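You operate a simulated robot arm through the tools that you are given. There is no shell and no other tool. Be economical: measure what you need, move in short steps, check, and stop when the job is done.

The job below is to be done with a simulated robot arm. You get a single attempt, and the scene is never put back.

JOB
Seat the blue-band die on the wash rack and scrub the cake off.
Fine: down in its nest; wet the brush on the soak pad, put it back and shut the lid; the die stays there. Set down upright: wash brush. What is to be rubbed or washed off counts as gone when no trace of it is left.

Only the result counts: the job must be done as asked and must still hold three seconds after the hand-in. Knocking over, shifting, dropping, spilling or breaking anything else fails it. Lids that push on must go on centred and level and be pressed home; caps that screw on are set level and turned clockwise until they are tight.

ROBOT AND FRAMES
A 6-joint arm with a two-finger parallel gripper on a trunk, on a base that drives. Base frame: it is fixed to the floor where the robot stands at the start and does not move with it; the origin is under the middle of the robot, x ahead of it, y to its left, z up; the surface under the hand at the start is at about z = 0.856. Lengths are in m, angles in degrees, forces in N, time in s.
With the tool pointing down near the work surface it reaches from about 0.1 to 0.62 m from the robot's upright axis, wherever it stands. Its first joint turns from -166.0 to 166.0 degrees. Places, roughly: soak pad [0.4, -0.1, 0.9]; wash brush (9x4x7 cm) [0.3, 0.1, 0.9]; wash rack nest [0.4, -0.3, 0.9]; wash tray lid [0.5, -0.2, 1.1]. Payload 1.57 kg.
Tool frame: the origin (TCP) lies between the finger pads and is the grasp point; the fingertips stand 0.03 m ahead of it; z points along the fingers, y is the line along which they close. The gripper opens to 0.11 m. The fingers are 0.024 m wide and 0.012 m thick; the gripper's body (0.048 by 0.112 m) begins 0.078 m behind the TCP.
Orientation is told as [roll, pitch, yaw] about the base's x, y, z axes, in that order, counted from this pose: with the fingers straight down and closing along the base's y, the tool's x points along the base's -x, its y along +y and its z along -z.

CONTROLS
- The arm moves only by the tool nudge_tool. Its argument "commands" is a list of rows, each a list of 2 entries, a list of its own where there are three numbers: the shift along the base's x, y, z in units of 300 mm (1.0 is 300 mm), then the turn, a rotation vector about the base's x, y, z in units of 45 degrees (1.0 is 45 degrees). In form: [[[x, y, z], [ax, ay, az]], ...]. A call has 1 to 8 rows; each row is the pose to reach, as a shift and turn from the pose commanded when the call began. "gripper" is the finger opening in mm, from 0 to 110, set as the call begins (left out, the last holds). A call with a number of a shift or a turn outside -1 to 1 is refused whole. A row lasts 0.2 s, in which the tool goes at most 0.05 m and 8.6 degrees; a call with a longer step from one row to the next is refused whole, and so is a gripper value outside its range. Where a pose cannot be reached the arm comes as near as it can. A force on the tool above 90 N (or 10 N above the force at the start of the call, whichever is more), or a blocked arm, ends the call early, and 0.2 s more pass. Each finger travels about 0.108 m/s and halts on what it meets, pressing with about 31 N; the grip force reading is that of the motor and also rises with nothing between the fingers. The clock runs only during rows and for 0.2 s after the last one: add rows that repeat a pose to give the fingers time. It gives the time, the measured TCP pose, the force on the tool (base axes), the opening and the grip force at its end, in the units of the frame above (readings bear some noise), with the torque about the TCP (base axes, N m) and any sound that the robot's microphone picked up.
- Cameras (640 x 400 px; columns grow to the right, rows downward): "scene" is now at [0.0341, 0.0982, 1.8175]; the picture's right is [-0.60, -0.80, 0.00], its down [-0.68, 0.51, -0.53] and it looks along [0.42, -0.32, -0.85] (base axes); focal length 256 px, centre (320, 200). "wrist" rides on the gripper at [0.07, 0.016, -0.141] in the tool frame; the picture's right is [-0.23, 0.97, 0.00], its down [-0.85, -0.20, -0.48] and it looks along [-0.47, -0.11, 0.88] (tool axes); focal length 222 px, centre (320, 200). There is no depth. A picture from a camera that has moved, and an enlarged one, comes with that camera's place and axes in the base frame and with its lens.
- grab_frame(camera): a new picture of that camera. No time passes.
- slide_trunk(by): slides the trunk up (or, below 0, down) by that many m; the arm and the scene camera ride with it, the base frame stays. It gives what a move gives, with no picture.
- roll_base(legs): drives the robot by 1 to 6 legs, each [ahead, left, turn to the left] in m, m and degrees, along the robot's own axes; the way and the turn of a leg run together, so that a leg with both is an arc; at most 1.5 m and 180 degrees a leg. The arm and the cameras ride along, it lands a little off, and it stops where it bumps. It gives what a move gives.
- aim_head(pan, tilt): turns the head with the scene camera to pan (to the left, within 120 degrees either way) and tilt (down, from -29 to 69), counted from straight ahead of the robot. It gives what a move gives.
- enlarge(camera, box): a new picture of the part [left, top, right, bottom] of that camera's present view, enlarged. No time passes.
- hand_in(): hands the job in; it is judged then, once.

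Work in short steps. Places have to be worked out from the pictures, the camera data and where the tool is seen: move nearer, look again, correct. Check each grasp and each placing, and mend what went wrong. You have 120 turns and 82 pictures in all, those below and enlarged ones among them. Open the gripper and draw the arm clear of the work before you hand the job in, unless the task says otherwise; then end with one line.

The tools are called after "Call:" by a JSON object that holds its "method" and its "body". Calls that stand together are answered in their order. nudge_tool: Moves the arm, as the interface text tells. Its arguments: {"type":"object","properties":{"commands":{"type":"array","items":{"type":"array"}},"gripper":{"type":"number"}},"required":["commands"]} The other tools are called the same way: slide_trunk (by) slides the trunk up or down; roll_base (legs) drives the base; aim_head (pan, tilt) turns the head that bears the scene camera; grab_frame (camera) takes a picture; enlarge (camera, box) takes an enlarged picture of a part of a camera's view; hand_in () hands the job in.

At the start:

```text
time: 0.0
tool_pos: [0.3592, -0.1717, 1.3817]
orientation: [0.0, 0.0, 0.0]
wrist_force: [0.7, 0.1, 0.2]
torque: [0.02, -0.01, 0.02]
grip_width: 0.1098
grasp_force: 0.2
trunk travel left (down, up): [-0.425, 0.165]
robot x, y, heading: [-0.0027, 0.0001, 0.0]
head pan, tilt: [-37.0, 58.2]
```

scene: 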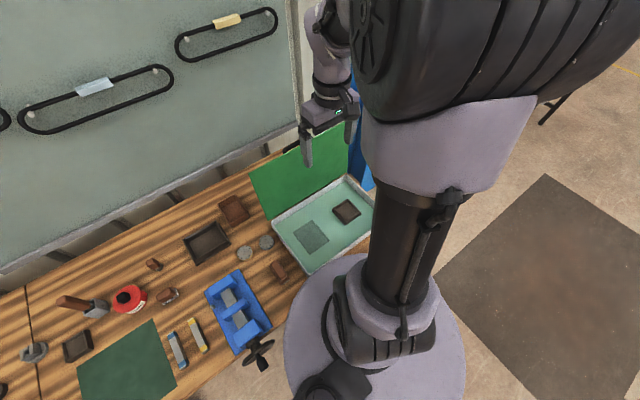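
wrist: 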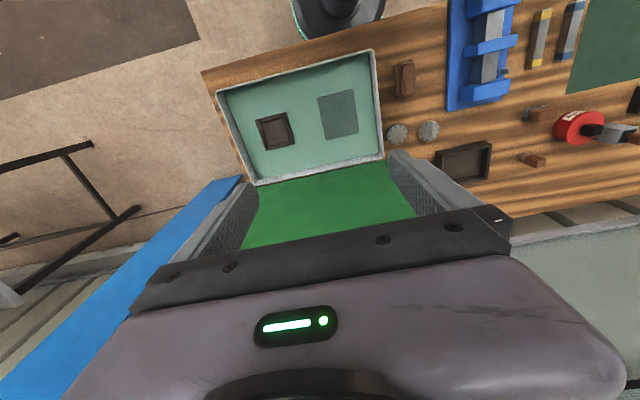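

I start by getting a closer look at the bench to identify the dies, brush and tray.

Call:
{"method": "enlarge", "body": {"camera": "wrist", "box": [360, 40, 640, 215]}}

Call:
{"method": "enlarge", "body": {"camera": "scene", "box": [140, 160, 380, 310]}}

Call:
{"method": "enlarge", "body": {"camera": "scene", "box": [0, 240, 240, 390]}}

```text
2.29 times, centred on (500, 128) of wrist
camera zoom: at [0.2879, -0.1556, 1.5221], right [0.23, 0.97, 0.0], down [0.85, -0.2, 0.48], along [0.47, -0.11, -0.88], focal length 508 px, centre (-91, 366)
```

zoom: 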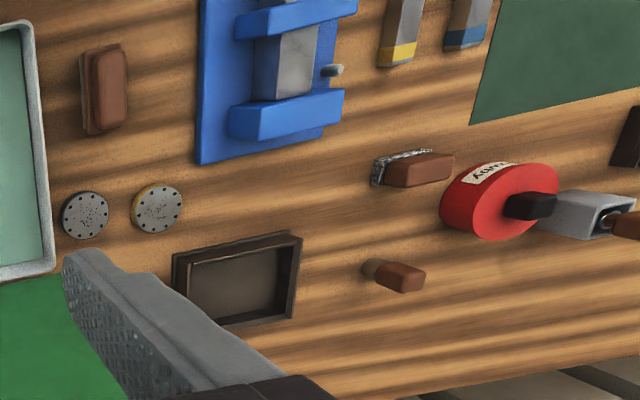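

```text
2.67 times, centred on (260, 235) of scene
camera zoom: at [0.0341, 0.0982, 1.8175], right [-0.6, -0.8, 0.0], down [-0.68, 0.51, -0.53], along [0.42, -0.32, -0.85], focal length 682 px, centre (480, 107)
```

zoom: 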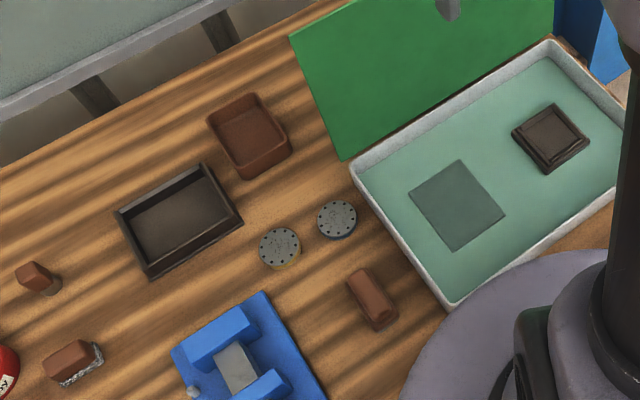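

```text
2.67 times, centred on (120, 315) of scene
camera zoom: at [0.0341, 0.0982, 1.8175], right [-0.6, -0.8, 0.0], down [-0.68, 0.51, -0.53], along [0.42, -0.32, -0.85], focal length 682 px, centre (853, -107)
```

zoom: 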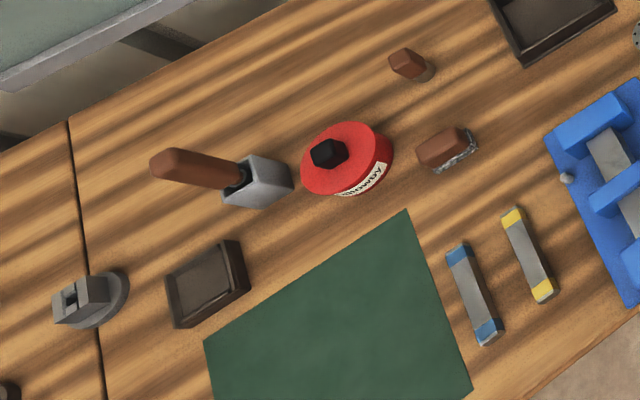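

The round discs seem to be the dies (blue band next to the tray, yellow beside it). I'll move lower over them for a closer look.

Call:
{"method": "nudge_tool", "body": {"commands": [[[-0.02, 0.1, -0.12], [0, 0, 0]], [[-0.04, 0.2, -0.24], [0, 0, 0]], [[-0.06, 0.3, -0.36], [0, 0, 0]], [[-0.08, 0.4, -0.48], [0, 0, 0]], [[-0.1, 0.5, -0.6], [0, 0, 0]], [[-0.1, 0.55, -0.7], [0, 0, 0]], [[-0.1, 0.55, -0.7], [0, 0, 0]]], "gripper": 110}}

Call:
{"method": "grab_frame", "body": {"camera": "wrist"}}

Call:
{"method": "grab_frame", "body": {"camera": "scene"}}

```text
time: 1.6
tool_pos: [0.3288, -0.0056, 1.1695]
orientation: [0.0, 0.0, 0.1]
wrist_force: [-0.4, 0.0, 0.7]
torque: [0.01, -0.02, 0.01]
grip_width: 0.11
grasp_force: 0.1
trunk travel left (down, up): [-0.425, 0.165]
robot x, y, heading: [-0.004, -0.0021, -0.1]
head pan, tilt: [-37.0, 58.2]
```

```text
76 pictures are left
camera wrist: at [0.2579, 0.0103, 1.3109], right [0.23, 0.97, 0.0], down [0.85, -0.2, 0.48], along [0.47, -0.11, -0.88], focal length 222 px, centre (320, 200)
```

wrist: 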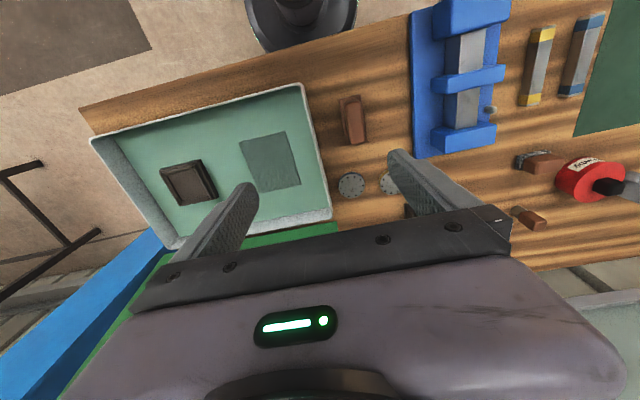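

```text
75 pictures are left
camera scene: at [0.0331, 0.098, 1.8175], right [-0.6, -0.8, 0.0], down [-0.68, 0.51, -0.53], along [0.42, -0.32, -0.85], focal length 256 px, centre (320, 200)
```

scene: 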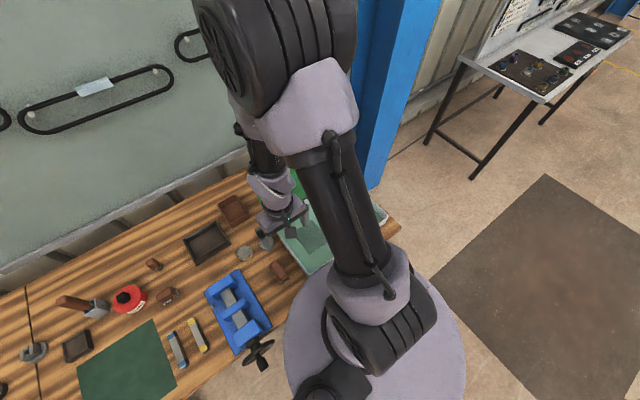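

Zooming on the dies, brush and tray from here.

Call:
{"method": "enlarge", "body": {"camera": "wrist", "box": [260, 80, 420, 220]}}

Call:
{"method": "enlarge", "body": {"camera": "wrist", "box": [80, 80, 340, 250]}}

```text
2.86 times, centred on (340, 150) of wrist
camera zoom: at [0.2579, 0.0103, 1.3109], right [0.23, 0.97, 0.0], down [0.85, -0.2, 0.48], along [0.47, -0.11, -0.88], focal length 635 px, centre (263, 343)
```

zoom: 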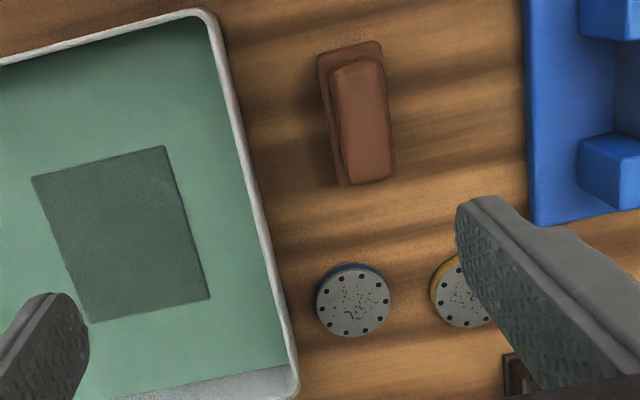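

```text
2.35 times, centred on (210, 165) of wrist
camera zoom: at [0.2579, 0.0103, 1.3109], right [0.23, 0.97, 0.0], down [0.85, -0.2, 0.48], along [0.47, -0.11, -0.88], focal length 523 px, centre (579, 282)
```

zoom: 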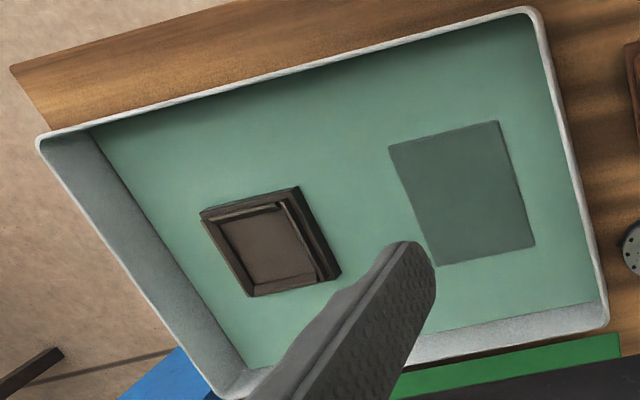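

The tray is axis-aligned (right edge y≈-0.02), and the blue die sits at about [0.474, 0.03] with tight gaps in y. I'll turn the tool -90° so the fingers close along x, moving over the die.

Call:
{"method": "nudge_tool", "body": {"commands": [[[0.06, 0.02, 0], [0, 0, -0.16]], [[0.12, 0.04, 0], [0, 0, -0.34]], [[0.2, 0.06, 0], [0, 0, -0.52]], [[0.28, 0.08, 0], [0, 0, -0.7]], [[0.36, 0.1, 0], [0, 0, -0.86]], [[0.4, 0.122, 0], [0, 0, -1.0]]]}}

Call:
{"method": "nudge_tool", "body": {"commands": [[[0.02, 0, 0], [0, 0, -0.16]], [[0.04, 0, 0], [0, 0, -0.34]], [[0.06, 0, 0], [0, 0, -0.52]], [[0.08, 0, 0], [0, 0, -0.7]], [[0.083, 0, 0], [0, 0, -0.86]], [[0.083, 0, 0], [0, 0, -1.0]], [[0.083, 0, 0], [0, 0, -1.0]]]}}

Call:
{"method": "grab_frame", "body": {"camera": "wrist"}}

```text
time: 3.0
tool_pos: [0.4489, 0.0302, 1.1715]
orientation: [0.1, 0.0, -45.2]
wrist_force: [-0.5, -0.8, 0.4]
torque: [-0.02, -0.01, 0.01]
grip_width: 0.11
grasp_force: 0.0
trunk travel left (down, up): [-0.425, 0.165]
robot x, y, heading: [0.0017, 0.0028, 0.1]
head pan, tilt: [-37.0, 58.2]
```

```text
time: 4.6
tool_pos: [0.4722, 0.03, 1.1711]
orientation: [0.1, 0.0, -90.1]
wrist_force: [-0.1, -0.4, -0.2]
torque: [0.0, -0.01, 0.01]
grip_width: 0.1101
grasp_force: 0.1
trunk travel left (down, up): [-0.425, 0.165]
robot x, y, heading: [-0.0028, -0.0016, 0.1]
head pan, tilt: [-37.0, 58.2]
```

```text
72 pictures are left
camera wrist: at [0.4888, 0.0997, 1.3122], right [0.97, -0.23, 0.0], down [-0.2, -0.85, 0.48], along [-0.11, -0.47, -0.88], focal length 222 px, centre (320, 200)
```

wrist: 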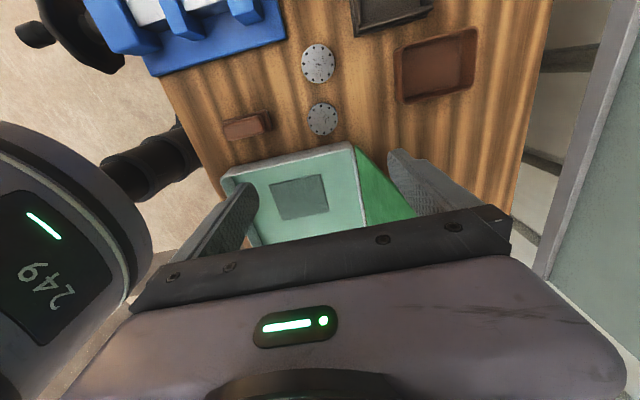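

Blue die measured at about [0.476, 0.032]. Descending to z≈0.96 and re-checking.

Call:
{"method": "nudge_tool", "body": {"commands": [[[0.01, 0.005, -0.15], [0, 0, 0]], [[0.013, 0.007, -0.3], [0, 0, 0]], [[0.013, 0.007, -0.45], [0, 0, 0]], [[0.013, 0.007, -0.58], [0, 0, 0]], [[0.013, 0.007, -0.68], [0, 0, 0]], [[0.013, 0.007, -0.68], [0, 0, 0]]]}}

Call:
{"method": "grab_frame", "body": {"camera": "wrist"}}

```text
time: 6.0
tool_pos: [0.477, 0.0327, 0.9657]
orientation: [0.1, 0.0, -90.1]
wrist_force: [-0.1, 0.9, 0.1]
torque: [0.0, 0.0, 0.03]
grip_width: 0.1102
grasp_force: 0.0
trunk travel left (down, up): [-0.425, 0.165]
robot x, y, heading: [0.0003, 0.0018, -0.0]
head pan, tilt: [-37.0, 58.2]
```

```text
71 pictures are left
camera wrist: at [0.4922, 0.1023, 1.1073], right [0.97, -0.23, 0.0], down [-0.2, -0.85, 0.48], along [-0.11, -0.47, -0.88], focal length 222 px, centre (320, 200)
```

wrist: 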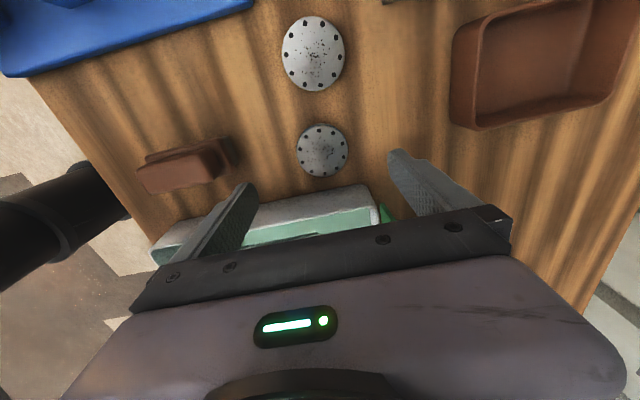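

Zooming in to see the die's thickness before gripping.

Call:
{"method": "enlarge", "body": {"camera": "wrist", "box": [260, 100, 390, 200]}}

```text
4.00 times, centred on (325, 150) of wrist
camera zoom: at [0.4922, 0.1023, 1.1073], right [0.97, -0.23, 0.0], down [-0.2, -0.85, 0.48], along [-0.11, -0.47, -0.88], focal length 888 px, centre (300, 400)
```

zoom: 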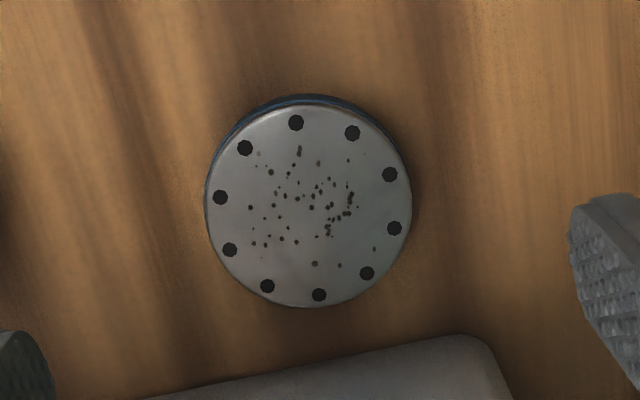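

Blue band confirmed; die is roughly 12 mm thick, at about [0.478, 0.033]. I'll descend so the fingertips sit at z≈0.863 and close.

Call:
{"method": "nudge_tool", "body": {"commands": [[[0.003, 0.002, -0.12], [0, 0, 0]], [[0.003, 0.002, -0.2], [0, 0, 0]], [[0.003, 0.002, -0.242], [0, 0, 0]], [[0.003, 0.002, -0.242], [0, 0, 0]]], "gripper": 80}}

Call:
{"method": "grab_frame", "body": {"camera": "wrist"}}

```text
time: 7.0
tool_pos: [0.4795, 0.0339, 0.8933]
orientation: [0.0, -0.1, -90.0]
wrist_force: [1.0, -0.5, 0.2]
torque: [0.01, 0.01, -0.01]
grip_width: 0.0799
grasp_force: 0.1
trunk travel left (down, up): [-0.425, 0.165]
robot x, y, heading: [-0.0019, -0.0016, -0.3]
head pan, tilt: [-37.0, 58.2]
```

```text
69 pictures are left
camera wrist: at [0.4936, 0.1029, 1.0349], right [0.97, -0.23, 0.0], down [-0.2, -0.85, 0.48], along [-0.11, -0.47, -0.88], focal length 222 px, centre (320, 200)
```

wrist: 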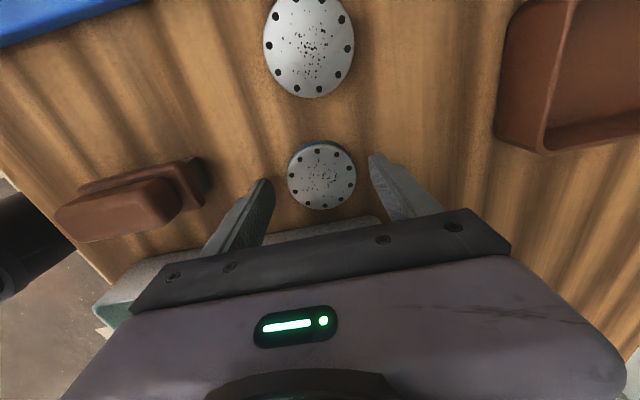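

Aligned; closing on the die.

Call:
{"method": "nudge_tool", "body": {"commands": [[[0, 0.003, 0], [0, 0, 0]], [[0, 0.003, 0], [0, 0, 0]], [[0, 0.003, 0], [0, 0, 0]]], "gripper": 40}}

Call:
{"method": "nudge_tool", "body": {"commands": [[[0, 0, 0.05], [0, 0, 0]], [[0, 0, 0.15], [0, 0, 0]], [[0, 0, 0.3], [0, 0, 0]], [[0, 0, 0.3], [0, 0, 0]]]}}

Call:
{"method": "grab_frame", "body": {"camera": "wrist"}}

```text
time: 7.8
tool_pos: [0.4792, 0.0339, 0.8944]
orientation: [0.0, 0.0, -90.0]
wrist_force: [1.6, -0.1, -0.7]
torque: [-0.03, -0.05, -0.03]
grip_width: 0.0568
grasp_force: 30.4
trunk travel left (down, up): [-0.425, 0.165]
robot x, y, heading: [0.003, 0.0007, -0.0]
head pan, tilt: [-37.0, 58.2]
```

```text
time: 8.8
tool_pos: [0.4788, 0.0344, 0.985]
orientation: [0.0, 0.0, -90.1]
wrist_force: [1.1, 0.9, -4.1]
torque: [0.02, -0.01, 0.0]
grip_width: 0.0567
grasp_force: 31.1
trunk travel left (down, up): [-0.425, 0.165]
robot x, y, heading: [0.0003, 0.0009, 0.1]
head pan, tilt: [-37.0, 58.2]
```

```text
68 pictures are left
camera wrist: at [0.4944, 0.1037, 1.1255], right [0.97, -0.23, 0.0], down [-0.2, -0.85, 0.48], along [-0.11, -0.47, -0.88], focal length 222 px, centre (320, 200)
```

wrist: 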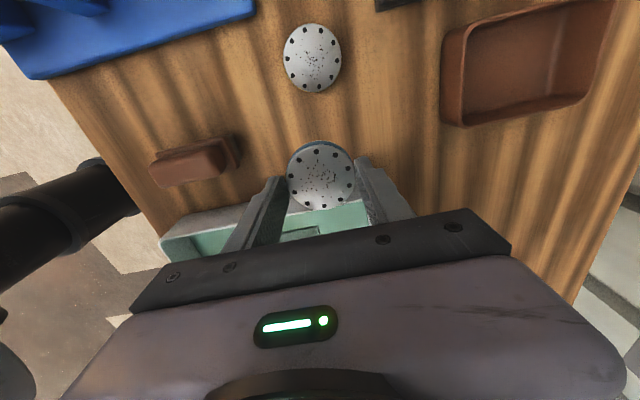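

Die is held. I first draw back in -x away from the lid, then swing over the tray above the nest.

Call:
{"method": "nudge_tool", "body": {"commands": [[[-0.14, 0, 0.07], [0, 0, 0]], [[-0.29, 0, 0.14], [0, 0, 0]], [[-0.31, -0.15, 0.2], [0, 0, 0]], [[-0.31, -0.3, 0.2], [0, 0, 0]], [[-0.31, -0.45, 0.2], [0, 0, 0]], [[-0.31, -0.6, 0.2], [0, 0, 0]], [[-0.31, -0.7, 0.2], [0, 0, 0]], [[-0.31, -0.7, 0.2], [0, 0, 0]]]}}

Call:
{"method": "grab_frame", "body": {"camera": "wrist"}}

Call:
{"method": "grab_frame", "body": {"camera": "scene"}}

```text
time: 10.6
tool_pos: [0.3867, -0.1766, 1.0441]
orientation: [0.0, -0.1, -90.0]
wrist_force: [0.4, -1.0, -3.1]
torque: [0.01, 0.02, -0.02]
grip_width: 0.0568
grasp_force: 31.0
trunk travel left (down, up): [-0.425, 0.165]
robot x, y, heading: [0.0025, 0.0021, -0.1]
head pan, tilt: [-37.0, 58.2]
```

```text
67 pictures are left
camera wrist: at [0.4015, -0.1067, 1.1855], right [0.97, -0.23, 0.0], down [-0.2, -0.85, 0.48], along [-0.11, -0.47, -0.88], focal length 222 px, centre (320, 200)
```

wrist: 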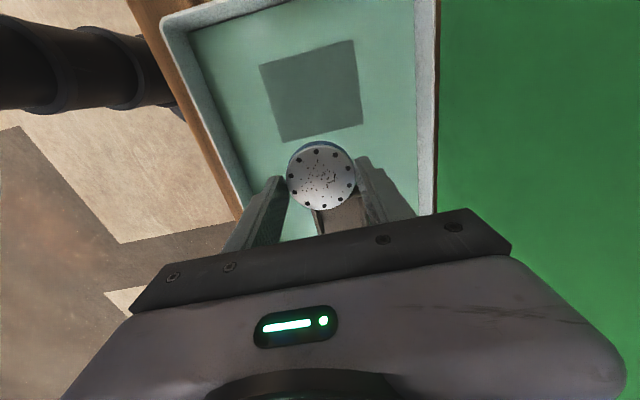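

```text
66 pictures are left
camera scene: at [0.0344, 0.0987, 1.8174], right [-0.6, -0.8, 0.0], down [-0.68, 0.51, -0.53], along [0.42, -0.32, -0.85], focal length 256 px, centre (320, 200)
```

scene: 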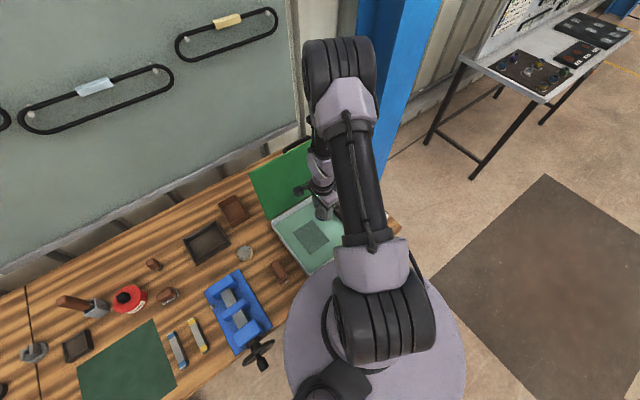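

The nest is hidden under the die; I move past it in y to view it clear.

Call:
{"method": "nudge_tool", "body": {"commands": [[[0, -0.15, 0], [0, 0, 0]], [[0, -0.3, 0], [0, 0, 0]], [[0, -0.45, 0], [0, 0, 0]], [[0, -0.6, 0], [0, 0, 0]], [[0, -0.7, 0], [0, 0, 0]], [[0, -0.7, 0], [0, 0, 0]]]}}

Call:
{"method": "enlarge", "body": {"camera": "wrist", "box": [220, 0, 440, 137]}}

```text
time: 12.0
tool_pos: [0.3833, -0.3863, 1.0473]
orientation: [-0.1, 0.0, -90.0]
wrist_force: [-0.3, -0.5, -3.7]
torque: [-0.02, -0.01, -0.01]
grip_width: 0.0568
grasp_force: 30.8
trunk travel left (down, up): [-0.425, 0.165]
robot x, y, heading: [0.0002, -0.0025, 0.0]
head pan, tilt: [-37.0, 58.2]
```

```text
2.91 times, centred on (330, 68) of wrist
camera zoom: at [0.3999, -0.3165, 1.1868], right [0.97, -0.23, 0.0], down [-0.2, -0.85, 0.48], along [-0.11, -0.47, -0.88], focal length 646 px, centre (291, 582)
```

zoom: 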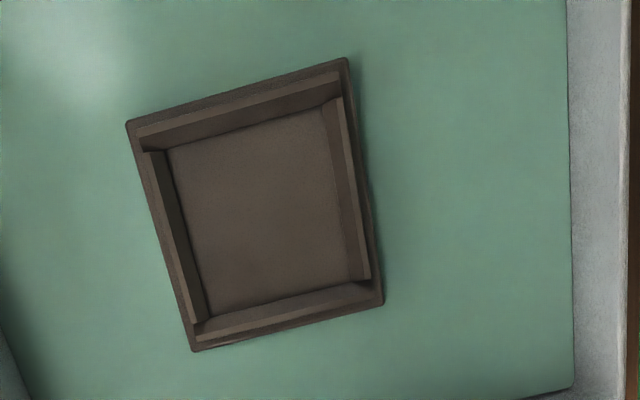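

The nest centre works out at about [0.389, -0.308], floor ~65 mm wide with sides aligned to the axes. Moving the die over it and down to z≈0.95.

Call:
{"method": "nudge_tool", "body": {"commands": [[[0.01, 0.13, 0], [0, 0, 0]], [[0.019, 0.256, 0], [0, 0, 0]], [[0.019, 0.256, -0.13], [0, 0, 0]], [[0.019, 0.256, -0.25], [0, 0, 0]], [[0.019, 0.256, -0.35], [0, 0, 0]], [[0.019, 0.256, -0.35], [0, 0, 0]]]}}

Call:
{"method": "grab_frame", "body": {"camera": "wrist"}}

```text
time: 13.4
tool_pos: [0.39, -0.3089, 0.9394]
orientation: [-0.1, -0.2, -89.9]
wrist_force: [0.4, 0.6, -3.0]
torque: [0.02, -0.02, -0.01]
grip_width: 0.0569
grasp_force: 31.1
trunk travel left (down, up): [-0.425, 0.165]
robot x, y, heading: [-0.0026, -0.0009, -0.1]
head pan, tilt: [-37.0, 58.2]
```

```text
64 pictures are left
camera wrist: at [0.4061, -0.2402, 1.0802], right [0.97, -0.23, 0.0], down [-0.2, -0.85, 0.48], along [-0.11, -0.47, -0.88], focal length 222 px, centre (320, 200)
```

wrist: 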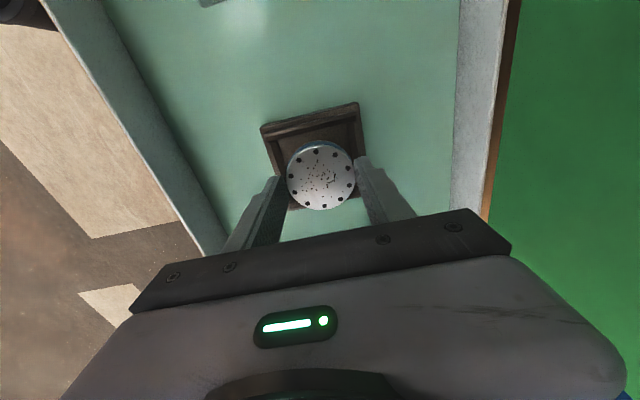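

Alignment looks right; lowering in small steps while watching for contact.

Call:
{"method": "nudge_tool", "body": {"commands": [[[0, 0, -0.03], [0, 0, 0]], [[0, 0, -0.06], [0, 0, 0]], [[0, 0, -0.06], [0, 0, 0]]]}}

Call:
{"method": "enlarge", "body": {"camera": "wrist", "box": [220, 80, 420, 240]}}

```text
time: 14.2
tool_pos: [0.3902, -0.3094, 0.922]
orientation: [0.1, -0.2, -90.1]
wrist_force: [-0.2, -0.4, 9.4]
torque: [0.21, 0.2, -0.15]
grip_width: 0.0567
grasp_force: 31.1
trunk travel left (down, up): [-0.425, 0.165]
robot x, y, heading: [0.0011, 0.003, 0.0]
head pan, tilt: [-37.0, 58.2]
```

```text
2.50 times, centred on (320, 160) of wrist
camera zoom: at [0.4062, -0.2398, 1.0632], right [0.97, -0.23, 0.0], down [-0.2, -0.85, 0.48], along [-0.11, -0.47, -0.88], focal length 555 px, centre (320, 300)
```

zoom: 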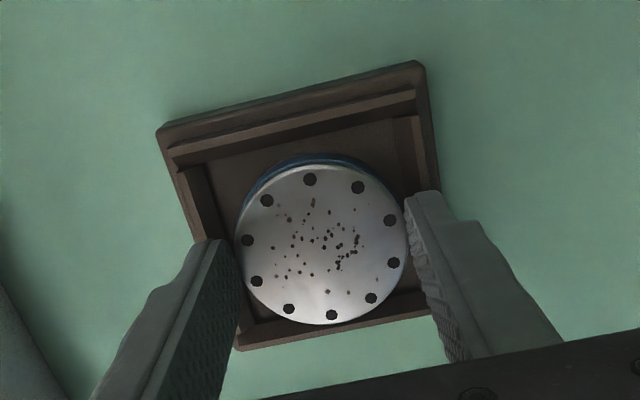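

Contact at TCP z 0.922, i.e. die bottom ≈0.884, which fits the nest floor estimate (~0.88). I'll open slightly, rise and inspect.

Call:
{"method": "nudge_tool", "body": {"commands": [[[0, 0, 0], [0, 0, 0]], [[0, 0, 0], [0, 0, 0]]], "gripper": 75}}

Call:
{"method": "nudge_tool", "body": {"commands": [[[0, 0, 0.1], [0, 0, 0]], [[0, -0.1, 0.22], [0, 0, 0]], [[0, -0.2, 0.3], [0, 0, 0]], [[0, -0.25, 0.35], [0, 0, 0]], [[0, -0.25, 0.35], [0, 0, 0]]]}}

Call:
{"method": "enlarge", "body": {"camera": "wrist", "box": [210, 0, 430, 140]}}

```text
time: 14.8
tool_pos: [0.3914, -0.3092, 0.9227]
orientation: [0.0, -0.1, -90.0]
wrist_force: [-0.6, -0.5, -0.1]
torque: [-0.02, -0.01, 0.02]
grip_width: 0.0748
grasp_force: 0.0
trunk travel left (down, up): [-0.425, 0.165]
robot x, y, heading: [0.0009, -0.0027, 0.1]
head pan, tilt: [-37.0, 58.2]
```

```text
time: 16.0
tool_pos: [0.3916, -0.3854, 1.0266]
orientation: [0.0, -0.1, -90.0]
wrist_force: [-0.5, -1.0, 0.1]
torque: [-0.03, 0.02, -0.02]
grip_width: 0.075
grasp_force: 0.1
trunk travel left (down, up): [-0.425, 0.165]
robot x, y, heading: [-0.0004, 0.0002, -0.0]
head pan, tilt: [-37.0, 58.2]
```

```text
2.86 times, centred on (320, 70) of wrist
camera zoom: at [0.4067, -0.3148, 1.1679], right [0.97, -0.23, 0.0], down [-0.2, -0.85, 0.48], along [-0.11, -0.47, -0.88], focal length 635 px, centre (320, 571)
```

zoom: 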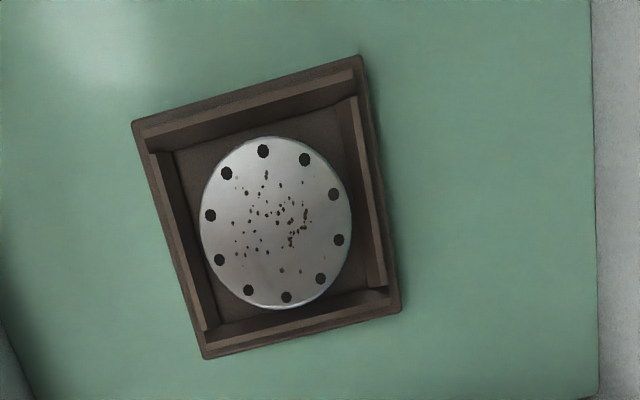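

The die looks to be in the nest but slightly toward -y; I'll check for tilt from a more oblique view.

Call:
{"method": "nudge_tool", "body": {"commands": [[[0, 0.15, 0.05], [0, 0, 0]], [[0, 0.3, 0.05], [0, 0, 0]], [[0, 0.45, 0.05], [0, 0, 0]], [[0, 0.6, 0], [0, 0, 0]], [[0, 0.68, -0.1], [0, 0, 0]], [[0, 0.68, -0.2], [0, 0, 0]], [[0, 0.68, -0.2], [0, 0, 0]]], "gripper": 110}}

Call:
{"method": "enlarge", "body": {"camera": "wrist", "box": [220, 100, 420, 260]}}

```text
time: 17.6
tool_pos: [0.3915, -0.1796, 0.9658]
orientation: [0.1, -0.1, -89.9]
wrist_force: [0.0, 0.3, 0.2]
torque: [0.01, 0.04, -0.01]
grip_width: 0.1098
grasp_force: 0.1
trunk travel left (down, up): [-0.425, 0.165]
robot x, y, heading: [-0.0001, 0.0016, -0.2]
head pan, tilt: [-37.0, 58.2]
```

```text
2.50 times, centred on (320, 180) of wrist
camera zoom: at [0.4071, -0.1099, 1.1074], right [0.97, -0.23, 0.0], down [-0.2, -0.85, 0.48], along [-0.11, -0.47, -0.88], focal length 555 px, centre (320, 250)
```

zoom: 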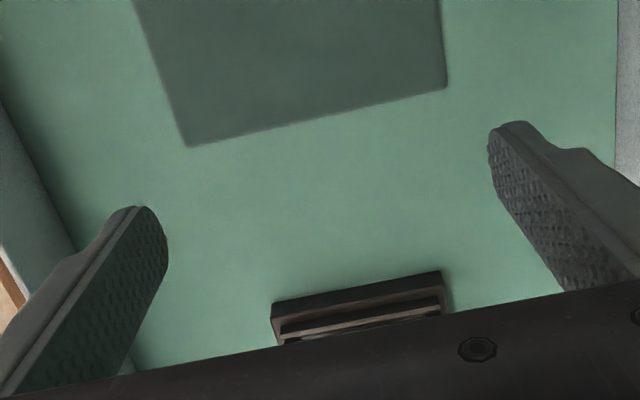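

Too far; shifting 6 cm toward the nest.

Call:
{"method": "nudge_tool", "body": {"commands": [[[0, -0.1, 0.02], [0, 0, 0]], [[0, -0.22, 0.04], [0, 0, 0]], [[0, -0.22, 0.04], [0, 0, 0]]]}}

Call:
{"method": "enlarge", "body": {"camera": "wrist", "box": [240, 130, 420, 250]}}

```text
time: 18.4
tool_pos: [0.3916, -0.2458, 0.9791]
orientation: [0.0, -0.2, -90.0]
wrist_force: [1.2, -0.3, -0.2]
torque: [-0.01, -0.05, 0.01]
grip_width: 0.1098
grasp_force: 0.1
trunk travel left (down, up): [-0.425, 0.165]
robot x, y, heading: [0.0032, 0.0003, 0.3]
head pan, tilt: [-37.0, 58.2]
```

```text
3.33 times, centred on (330, 190) of wrist
camera zoom: at [0.4064, -0.1761, 1.1194], right [0.97, -0.23, 0.0], down [-0.2, -0.85, 0.48], along [-0.11, -0.47, -0.88], focal length 740 px, centre (287, 233)
```

zoom: 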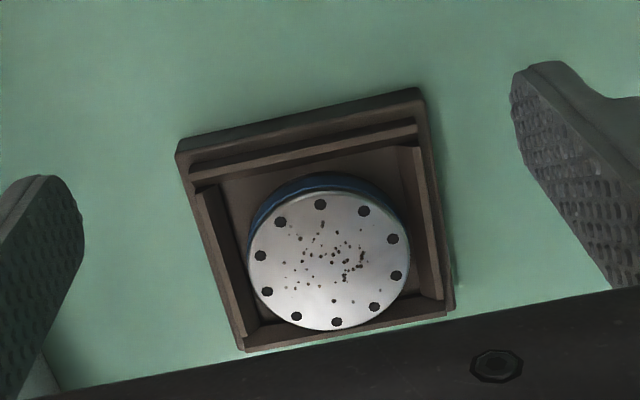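

The die looks flat inside the walls, possibly against the -y wall. I'll press it down lightly with closed fingers to make sure it is home.

Call:
{"method": "nudge_tool", "body": {"commands": [[[0, -0.1, 0.02], [0, 0, 0]], [[0, -0.2, 0.02], [0, 0, 0]], [[0, -0.25, 0.02], [0, 0, 0]], [[0, -0.25, -0.1], [0, 0, 0]], [[0, -0.25, -0.14], [0, 0, 0]], [[0, -0.25, -0.16], [0, 0, 0]], [[0, -0.25, -0.18], [0, 0, 0]], [[0, -0.25, -0.2], [0, 0, 0]]], "gripper": 0}}

```text
time: 20.2
tool_pos: [0.3919, -0.3211, 0.9255]
orientation: [0.5, -0.6, -90.2]
wrist_force: [-1.4, 2.3, 78.6]
torque: [0.67, 0.11, -0.12]
grip_width: 0.0001
grasp_force: 21.4
trunk travel left (down, up): [-0.425, 0.165]
robot x, y, heading: [-0.002, -0.0004, 0.0]
head pan, tilt: [-37.0, 58.2]
```

Firm at fingertip z≈0.896, matching a seated die. Now up and away, back toward the brush, turning the tool back to yaw 0.

Call:
{"method": "nudge_tool", "body": {"commands": [[[0, 0, 0.13], [0, 0, 0.0]], [[0, 0, 0.28], [0, 0, 0]], [[-0.05, 0.12, 0.38], [0, 0, 0.15]], [[-0.1, 0.26, 0.42], [0, 0, 0.32]], [[-0.15, 0.4, 0.42], [0, 0, 0.5]], [[-0.2, 0.55, 0.42], [0, 0, 0.68]], [[-0.25, 0.7, 0.42], [0, 0, 0.86]], [[-0.27, 0.82, 0.42], [0, 0, 1.0]]]}}

Call:
{"method": "nudge_tool", "body": {"commands": [[[0, 0.1, 0], [0, 0, 0.18]], [[0, 0.2, 0], [0, 0, 0.36]], [[0, 0.3, 0], [0, 0, 0.54]], [[0, 0.36, 0], [0, 0, 0.72]], [[0, 0.4, 0], [0, 0, 0.9]], [[0, 0.4, 0], [0, 0, 1.0]], [[0, 0.4, 0], [0, 0, 1.0]]], "gripper": 110}}

Call:
{"method": "grab_frame", "body": {"camera": "wrist"}}

```text
time: 22.0
tool_pos: [0.3109, -0.0753, 1.0435]
orientation: [0.0, -0.1, -45.0]
wrist_force: [0.3, 0.1, -0.2]
torque: [-0.01, 0.04, 0.04]
grip_width: 0.0
grasp_force: 21.3
trunk travel left (down, up): [-0.425, 0.165]
robot x, y, heading: [-0.0014, -0.0035, 0.1]
head pan, tilt: [-37.0, 58.2]
```

```text
time: 23.6
tool_pos: [0.3105, 0.0445, 1.0451]
orientation: [0.1, 0.0, 0.1]
wrist_force: [-0.1, -0.2, -0.5]
torque: [0.01, 0.0, 0.05]
grip_width: 0.1099
grasp_force: 0.1
trunk travel left (down, up): [-0.425, 0.165]
robot x, y, heading: [0.0012, -0.0036, 0.0]
head pan, tilt: [-37.0, 58.2]
```

```text
59 pictures are left
camera wrist: at [0.2396, 0.0601, 1.1858], right [0.23, 0.97, 0.0], down [0.85, -0.2, 0.48], along [0.47, -0.11, -0.88], focal length 222 px, centre (320, 200)
```

wrist: 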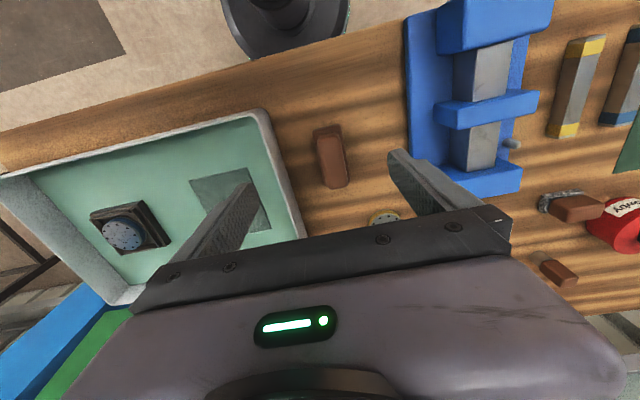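

Call:
{"method": "enlarge", "body": {"camera": "wrist", "box": [270, 90, 390, 200]}}

Call:
{"method": "enlarge", "body": {"camera": "wrist", "box": [60, 150, 220, 270]}}

```text
3.64 times, centred on (330, 145) of wrist
camera zoom: at [0.2396, 0.0601, 1.1858], right [0.23, 0.97, 0.0], down [0.85, -0.2, 0.48], along [0.47, -0.11, -0.88], focal length 808 px, centre (284, 400)
```

zoom: 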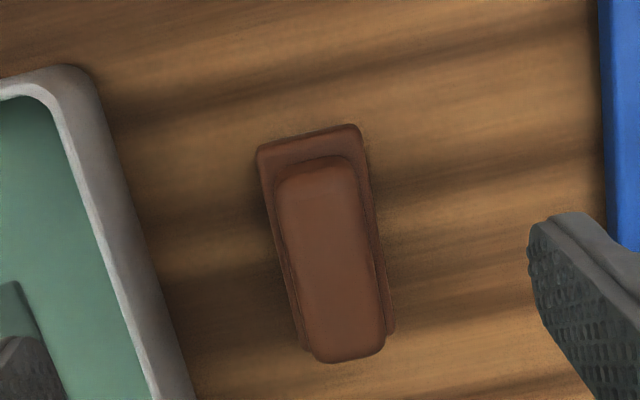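

```text
3.33 times, centred on (140, 210) of wrist
camera zoom: at [0.2396, 0.0601, 1.1858], right [0.23, 0.97, 0.0], down [0.85, -0.2, 0.48], along [0.47, -0.11, -0.88], focal length 740 px, centre (920, 167)
```

zoom: 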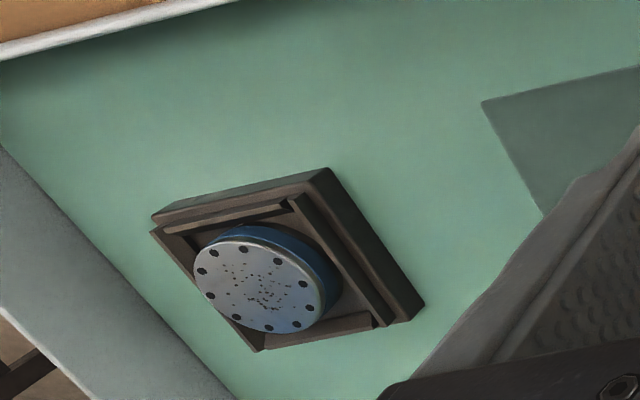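

The die sits fully inside the nest walls. The brush handle is ~30 mm wide, centred near [0.334, 0.055], long axis along x; I'll descend with 70 mm opening (clear of the tray rim).

Call:
{"method": "nudge_tool", "body": {"commands": [[[0.04, 0.02, 0], [0, 0, 0]], [[0.08, 0.035, -0.05], [0, 0, 0]], [[0.08, 0.035, -0.18], [0, 0, 0]], [[0.08, 0.035, -0.26], [0, 0, 0]], [[0.08, 0.035, -0.26], [0, 0, 0]]], "gripper": 70}}

Call:
{"method": "grab_frame", "body": {"camera": "wrist"}}

```text
time: 24.8
tool_pos: [0.334, 0.0551, 0.9657]
orientation: [0.0, -0.1, 0.0]
wrist_force: [-0.5, 1.2, 0.2]
torque: [0.0, 0.02, -0.02]
grip_width: 0.0704
grasp_force: 0.1
trunk travel left (down, up): [-0.425, 0.165]
robot x, y, heading: [0.0006, -0.0002, -0.1]
head pan, tilt: [-37.0, 58.2]
```

```text
56 pictures are left
camera wrist: at [0.2631, 0.0707, 1.1076], right [0.23, 0.97, 0.0], down [0.85, -0.2, 0.48], along [0.47, -0.11, -0.88], focal length 222 px, centre (320, 200)
```

wrist: 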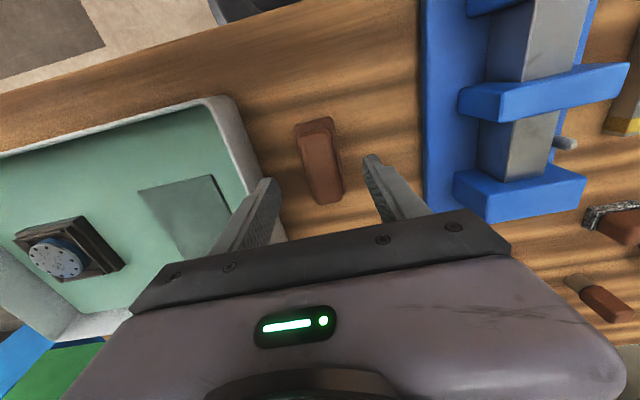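

Aligned well; descending to TCP z 0.912 and closing.

Call:
{"method": "nudge_tool", "body": {"commands": [[[-0.005, 0.002, -0.1], [0, 0, 0]], [[-0.005, 0.002, -0.178], [0, 0, 0]], [[-0.005, 0.002, -0.178], [0, 0, 0]]]}}

Call:
{"method": "grab_frame", "body": {"camera": "wrist"}}

```text
time: 25.6
tool_pos: [0.3324, 0.0555, 0.913]
orientation: [0.1, -0.1, -0.1]
wrist_force: [-0.9, 0.5, -0.1]
torque: [0.04, -0.03, -0.01]
grip_width: 0.0702
grasp_force: 0.2
trunk travel left (down, up): [-0.425, 0.165]
robot x, y, heading: [-0.0035, -0.0008, -0.1]
head pan, tilt: [-37.0, 58.2]
```

```text
55 pictures are left
camera wrist: at [0.2618, 0.0714, 1.0544], right [0.23, 0.97, 0.0], down [0.85, -0.2, 0.48], along [0.47, -0.11, -0.88], focal length 222 px, centre (320, 200)
```

wrist: 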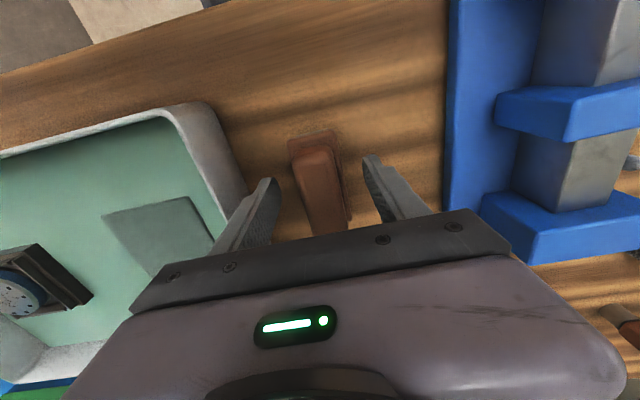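

Handle is between the fingers; closing and checking, then lifting.

Call:
{"method": "nudge_tool", "body": {"commands": [[[0, 0, 0], [0, 0, 0]], [[0, 0, 0], [0, 0, 0]], [[0, 0, 0], [0, 0, 0]]], "gripper": 10}}

Call:
{"method": "nudge_tool", "body": {"commands": [[[0, 0, 0.1], [0, 0, 0]], [[0, 0, 0.25], [0, 0, 0]], [[0, 0, 0.4], [0, 0, 0]], [[0, 0, 0.4], [0, 0, 0]]]}}

Call:
{"method": "grab_frame", "body": {"camera": "wrist"}}

```text
time: 26.4
tool_pos: [0.332, 0.0555, 0.9126]
orientation: [0.0, 0.0, 0.0]
wrist_force: [-0.8, -0.3, 0.7]
torque: [-0.03, 0.01, 0.03]
grip_width: 0.0393
grasp_force: 31.1
trunk travel left (down, up): [-0.425, 0.165]
robot x, y, heading: [0.0012, -0.0031, -0.2]
head pan, tilt: [-37.0, 58.2]
```

```text
time: 27.4
tool_pos: [0.3321, 0.0554, 1.0334]
orientation: [-0.1, -0.1, 0.0]
wrist_force: [-0.8, 0.0, -1.4]
torque: [0.0, 0.01, 0.02]
grip_width: 0.0394
grasp_force: 31.1
trunk travel left (down, up): [-0.425, 0.165]
robot x, y, heading: [0.0025, -0.0043, 0.2]
head pan, tilt: [-37.0, 58.2]
```

```text
54 pictures are left
camera wrist: at [0.2626, 0.0717, 1.1746], right [0.23, 0.97, 0.0], down [0.86, -0.2, 0.48], along [0.47, -0.11, -0.88], focal length 222 px, centre (320, 200)
```

wrist: 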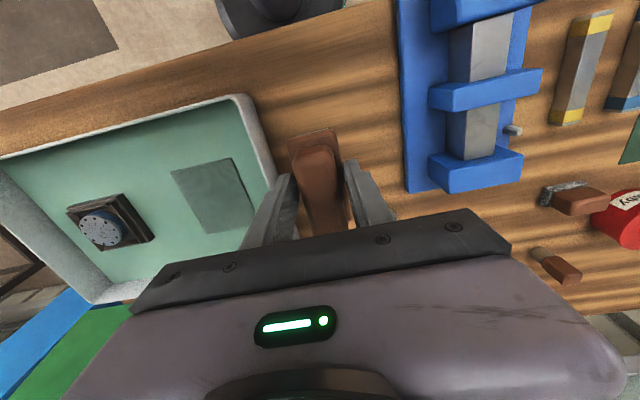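

Brush is held (bottom ≈ TCP-0.057). Moving over the soak pad at about [0.383, -0.122] and down near it.

Call:
{"method": "nudge_tool", "body": {"commands": [[[0.04, -0.14, 0], [0, 0, 0]], [[0.08, -0.28, 0], [0, 0, 0]], [[0.12, -0.42, 0], [0, 0, 0]], [[0.165, -0.55, 0], [0, 0, 0]], [[0.17, -0.59, -0.08], [0, 0, 0]], [[0.17, -0.59, -0.18], [0, 0, 0]], [[0.17, -0.59, -0.26], [0, 0, 0]], [[0.17, -0.59, -0.26], [0, 0, 0]]]}}

Call:
{"method": "grab_frame", "body": {"camera": "wrist"}}

```text
time: 29.2
tool_pos: [0.3823, -0.1208, 0.9564]
orientation: [-0.1, 0.1, 0.0]
wrist_force: [-0.3, 0.2, -0.6]
torque: [-0.06, 0.0, 0.05]
grip_width: 0.0393
grasp_force: 30.5
trunk travel left (down, up): [-0.425, 0.165]
robot x, y, heading: [0.0033, -0.0004, -0.3]
head pan, tilt: [-37.0, 58.2]
```

```text
53 pictures are left
camera wrist: at [0.3127, -0.106, 1.0961], right [0.23, 0.97, 0.0], down [0.85, -0.2, 0.48], along [0.47, -0.11, -0.88], focal length 222 px, centre (320, 200)
```

wrist: 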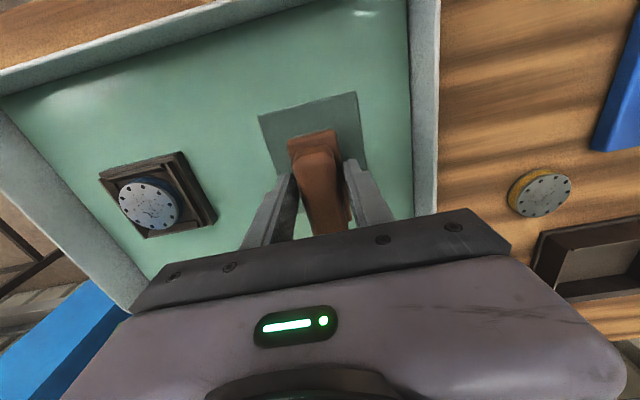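

Well placed over the pad. Lowering gently to contact.

Call:
{"method": "nudge_tool", "body": {"commands": [[[0, 0, -0.04], [0, 0, 0]], [[0, 0, -0.07], [0, 0, 0]], [[0, 0, -0.085], [0, 0, 0]]]}}

```text
time: 30.0
tool_pos: [0.3841, -0.1213, 0.9299]
orientation: [0.0, -0.2, 0.1]
wrist_force: [0.8, 0.1, 9.4]
torque: [0.06, 0.27, -0.02]
grip_width: 0.0392
grasp_force: 31.2
trunk travel left (down, up): [-0.425, 0.165]
robot x, y, heading: [-0.0006, 0.0028, -0.1]
head pan, tilt: [-37.0, 58.2]
```

Contact with ~10 N. Small strokes on the pad to wet the bristles.

Call:
{"method": "nudge_tool", "body": {"commands": [[[0, 0, -0.006], [0, 0, 0]], [[0.03, 0, -0.006], [0, 0, 0]], [[0, 0, -0.006], [0, 0, 0]], [[-0.03, 0, -0.006], [0, 0, 0]], [[0.0, 0, -0.006], [0, 0, 0]], [[0.0, 0.03, -0.006], [0, 0, 0]], [[0.0, -0.03, -0.006], [0, 0, 0]], [[0.0, 0, -0.006], [0, 0, 0]]]}}

Call:
{"method": "nudge_tool", "body": {"commands": [[[0, 0, 0.1], [0, 0, 0]], [[0, 0, 0.25], [0, 0, 0]], [[0, 0, 0.25], [0, 0, 0]]]}}

Call:
{"method": "grab_frame", "body": {"camera": "wrist"}}

```text
time: 31.8
tool_pos: [0.3843, -0.1199, 0.9277]
orientation: [-0.1, -0.1, 0.0]
wrist_force: [-0.1, -3.8, 3.1]
torque: [-0.09, 0.15, 0.09]
grip_width: 0.039
grasp_force: 31.4
trunk travel left (down, up): [-0.425, 0.165]
robot x, y, heading: [-0.0001, -0.0036, 0.0]
head pan, tilt: [-37.0, 58.2]
```

```text
time: 32.6
tool_pos: [0.3828, -0.1219, 1.0016]
orientation: [-0.1, 0.0, -0.1]
wrist_force: [-0.7, -0.3, -1.5]
torque: [0.0, -0.02, -0.02]
grip_width: 0.0389
grasp_force: 31.2
trunk travel left (down, up): [-0.425, 0.165]
robot x, y, heading: [-0.0005, -0.0005, -0.1]
head pan, tilt: [-37.0, 58.2]
```

```text
52 pictures are left
camera wrist: at [0.3128, -0.1052, 1.1437], right [0.23, 0.97, 0.0], down [0.85, -0.2, 0.48], along [0.47, -0.11, -0.88], focal length 222 px, centre (320, 200)
```

wrist: 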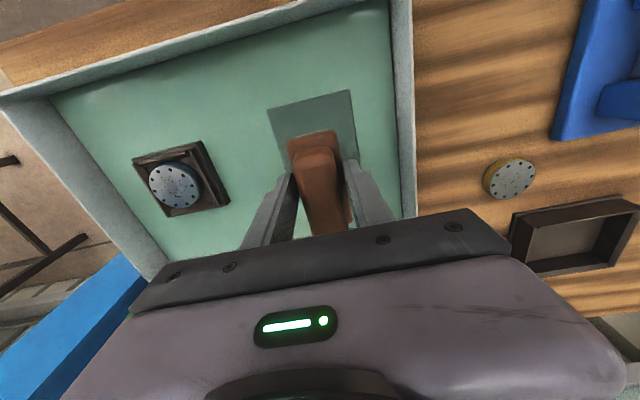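

Moving the wetted brush over the die.

Call:
{"method": "nudge_tool", "body": {"commands": [[[0.01, -0.15, 0], [0, 0, 0]], [[0.02, -0.3, 0], [0, 0, 0]], [[0.027, -0.45, 0], [0, 0, 0]], [[0.027, -0.6, 0], [0, 0, 0]], [[0.027, -0.632, 0], [0, 0, 0]], [[0.027, -0.632, -0.08], [0, 0, 0]], [[0.027, -0.632, -0.13], [0, 0, 0]], [[0.027, -0.632, -0.15], [0, 0, 0]]]}}

Call:
{"method": "grab_frame", "body": {"camera": "wrist"}}

```text
time: 34.4
tool_pos: [0.3921, -0.3102, 0.9584]
orientation: [0.0, -0.2, 0.0]
wrist_force: [-0.8, -1.0, -1.3]
torque: [-0.02, 0.03, -0.02]
grip_width: 0.0395
grasp_force: 31.2
trunk travel left (down, up): [-0.425, 0.165]
robot x, y, heading: [-0.0033, -0.0018, -0.1]
head pan, tilt: [-37.0, 58.2]
```

```text
51 pictures are left
camera wrist: at [0.3212, -0.2954, 1.0991], right [0.23, 0.97, 0.0], down [0.85, -0.2, 0.48], along [0.47, -0.11, -0.88], focal length 222 px, centre (320, 200)
```

wrist: 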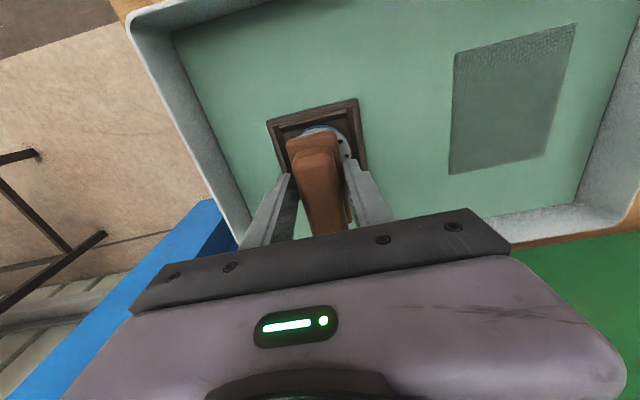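

Just above the die; lowering to light contact.

Call:
{"method": "nudge_tool", "body": {"commands": [[[0, 0, -0.012], [0, 0, 0]], [[0, 0, -0.02], [0, 0, 0]], [[0, 0, -0.02], [0, 0, 0]]]}}

```text
time: 35.2
tool_pos: [0.391, -0.3098, 0.952]
orientation: [-0.1, -0.2, 0.0]
wrist_force: [4.4, -1.2, 24.6]
torque: [-0.01, -0.16, -0.01]
grip_width: 0.0395
grasp_force: 30.7
trunk travel left (down, up): [-0.425, 0.165]
robot x, y, heading: [-0.0002, 0.0029, -0.2]
head pan, tilt: [-37.0, 58.2]
```

Contact at ~25 N; easing slightly and scrubbing with strokes in y and x.

Call:
{"method": "nudge_tool", "body": {"commands": [[[0, 0.04, 0.003], [0, 0, 0]], [[0, 0, 0.003], [0, 0, 0]], [[0, -0.04, 0.003], [0, 0, 0]], [[0, 0, 0.003], [0, 0, 0]], [[0.04, 0.03, 0.003], [0, 0, 0]], [[-0.04, 0.03, 0.003], [0, 0, 0]], [[-0.04, -0.03, 0.003], [0, 0, 0]], [[0.04, -0.03, 0.003], [0, 0, 0]]]}}

Call:
{"method": "nudge_tool", "body": {"commands": [[[-0.04, 0.07, 0], [0, 0, 0]], [[-0.08, 0.03, 0], [0, 0, 0]], [[0, 0.03, 0], [0, 0, 0]], [[-0.08, 0.0, 0], [0, 0, 0]], [[0, 0.06, 0], [0, 0, 0]], [[-0.08, 0.06, 0], [0, 0, 0]], [[-0.04, 0.03, 0], [0, 0, 0]], [[-0.04, 0.03, 0.03], [0, 0, 0]]]}}

Call:
{"method": "nudge_tool", "body": {"commands": [[[0, 0, 0.1], [0, 0, 0]], [[0, 0.15, 0.2], [0, 0, 0]], [[0, 0.3, 0.2], [0, 0, 0]], [[0, 0.4, 0.2], [0, 0, 0]], [[0, 0.4, 0.2], [0, 0, 0]]]}}

Call:
{"method": "grab_frame", "body": {"camera": "wrist"}}

```text
time: 37.0
tool_pos: [0.4032, -0.3201, 0.9546]
orientation: [0.0, -0.1, -0.1]
wrist_force: [-4.9, -1.1, 15.0]
torque: [0.0, 0.47, -0.03]
grip_width: 0.0392
grasp_force: 31.1
trunk travel left (down, up): [-0.425, 0.165]
robot x, y, heading: [-0.0037, -0.0007, 0.2]
head pan, tilt: [-37.0, 58.2]
```

```text
time: 38.8
tool_pos: [0.3916, -0.3101, 0.9605]
orientation: [0.1, 0.0, -0.1]
wrist_force: [-0.4, 0.4, -0.3]
torque: [0.0, 0.0, 0.01]
grip_width: 0.0392
grasp_force: 30.9
trunk travel left (down, up): [-0.425, 0.165]
robot x, y, heading: [0.0016, -0.0008, -0.3]
head pan, tilt: [-37.0, 58.2]
```

```text
refused: row 2 steps farther than a row can; nothing moved
```

```text
50 pictures are left
camera wrist: at [0.3203, -0.2945, 1.1023], right [0.23, 0.97, 0.0], down [0.85, -0.2, 0.48], along [0.47, -0.11, -0.88], focal length 222 px, centre (320, 200)
```

wrist: 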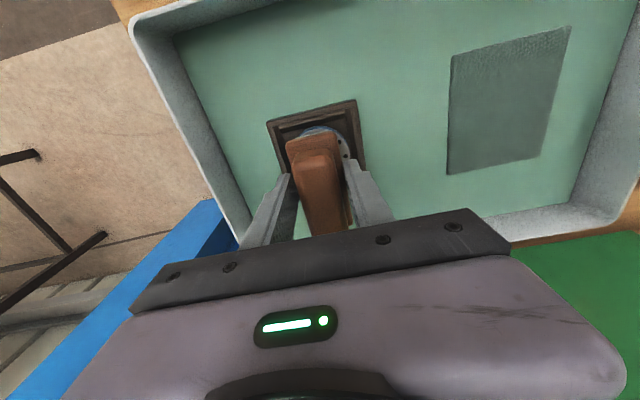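

Lifting off and moving aside to inspect the die.

Call:
{"method": "nudge_tool", "body": {"commands": [[[0, 0, 0.1], [0, 0, 0]], [[0, 0.08, 0.2], [0, 0, 0]], [[0, 0.22, 0.2], [0, 0, 0]], [[0, 0.36, 0.2], [0, 0, 0]], [[0, 0.36, 0.2], [0, 0, 0]]]}}

Call:
{"method": "grab_frame", "body": {"camera": "wrist"}}

```text
time: 40.0
tool_pos: [0.3905, -0.202, 1.0204]
orientation: [0.1, -0.1, -0.2]
wrist_force: [0.6, -0.4, -1.1]
torque: [0.04, 0.04, 0.01]
grip_width: 0.0391
grasp_force: 31.2
trunk travel left (down, up): [-0.425, 0.165]
robot x, y, heading: [-0.0016, 0.0013, -0.1]
head pan, tilt: [-37.0, 58.2]
```

```text
49 pictures are left
camera wrist: at [0.3211, -0.1875, 1.1622], right [0.23, 0.97, 0.0], down [0.85, -0.2, 0.48], along [0.47, -0.11, -0.88], focal length 222 px, centre (320, 200)
```

wrist: 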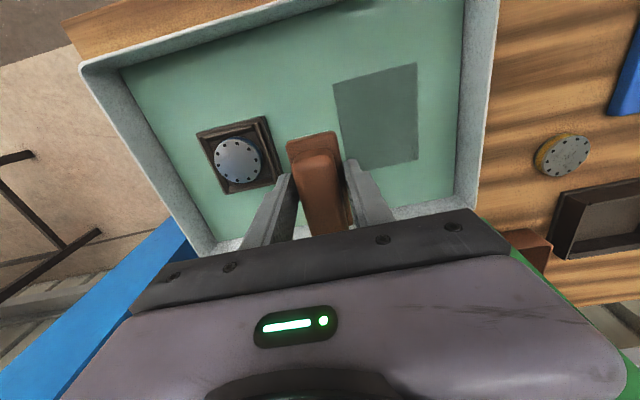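

Call:
{"method": "enlarge", "body": {"camera": "wrist", "box": [190, 110, 290, 200]}}

```text
4.44 times, centred on (240, 155) of wrist
camera zoom: at [0.3211, -0.1875, 1.1622], right [0.23, 0.97, 0.0], down [0.85, -0.2, 0.48], along [0.47, -0.11, -0.88], focal length 987 px, centre (676, 400)
```

zoom: 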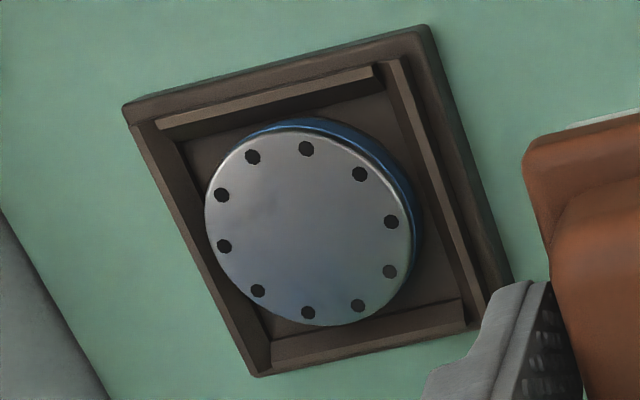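

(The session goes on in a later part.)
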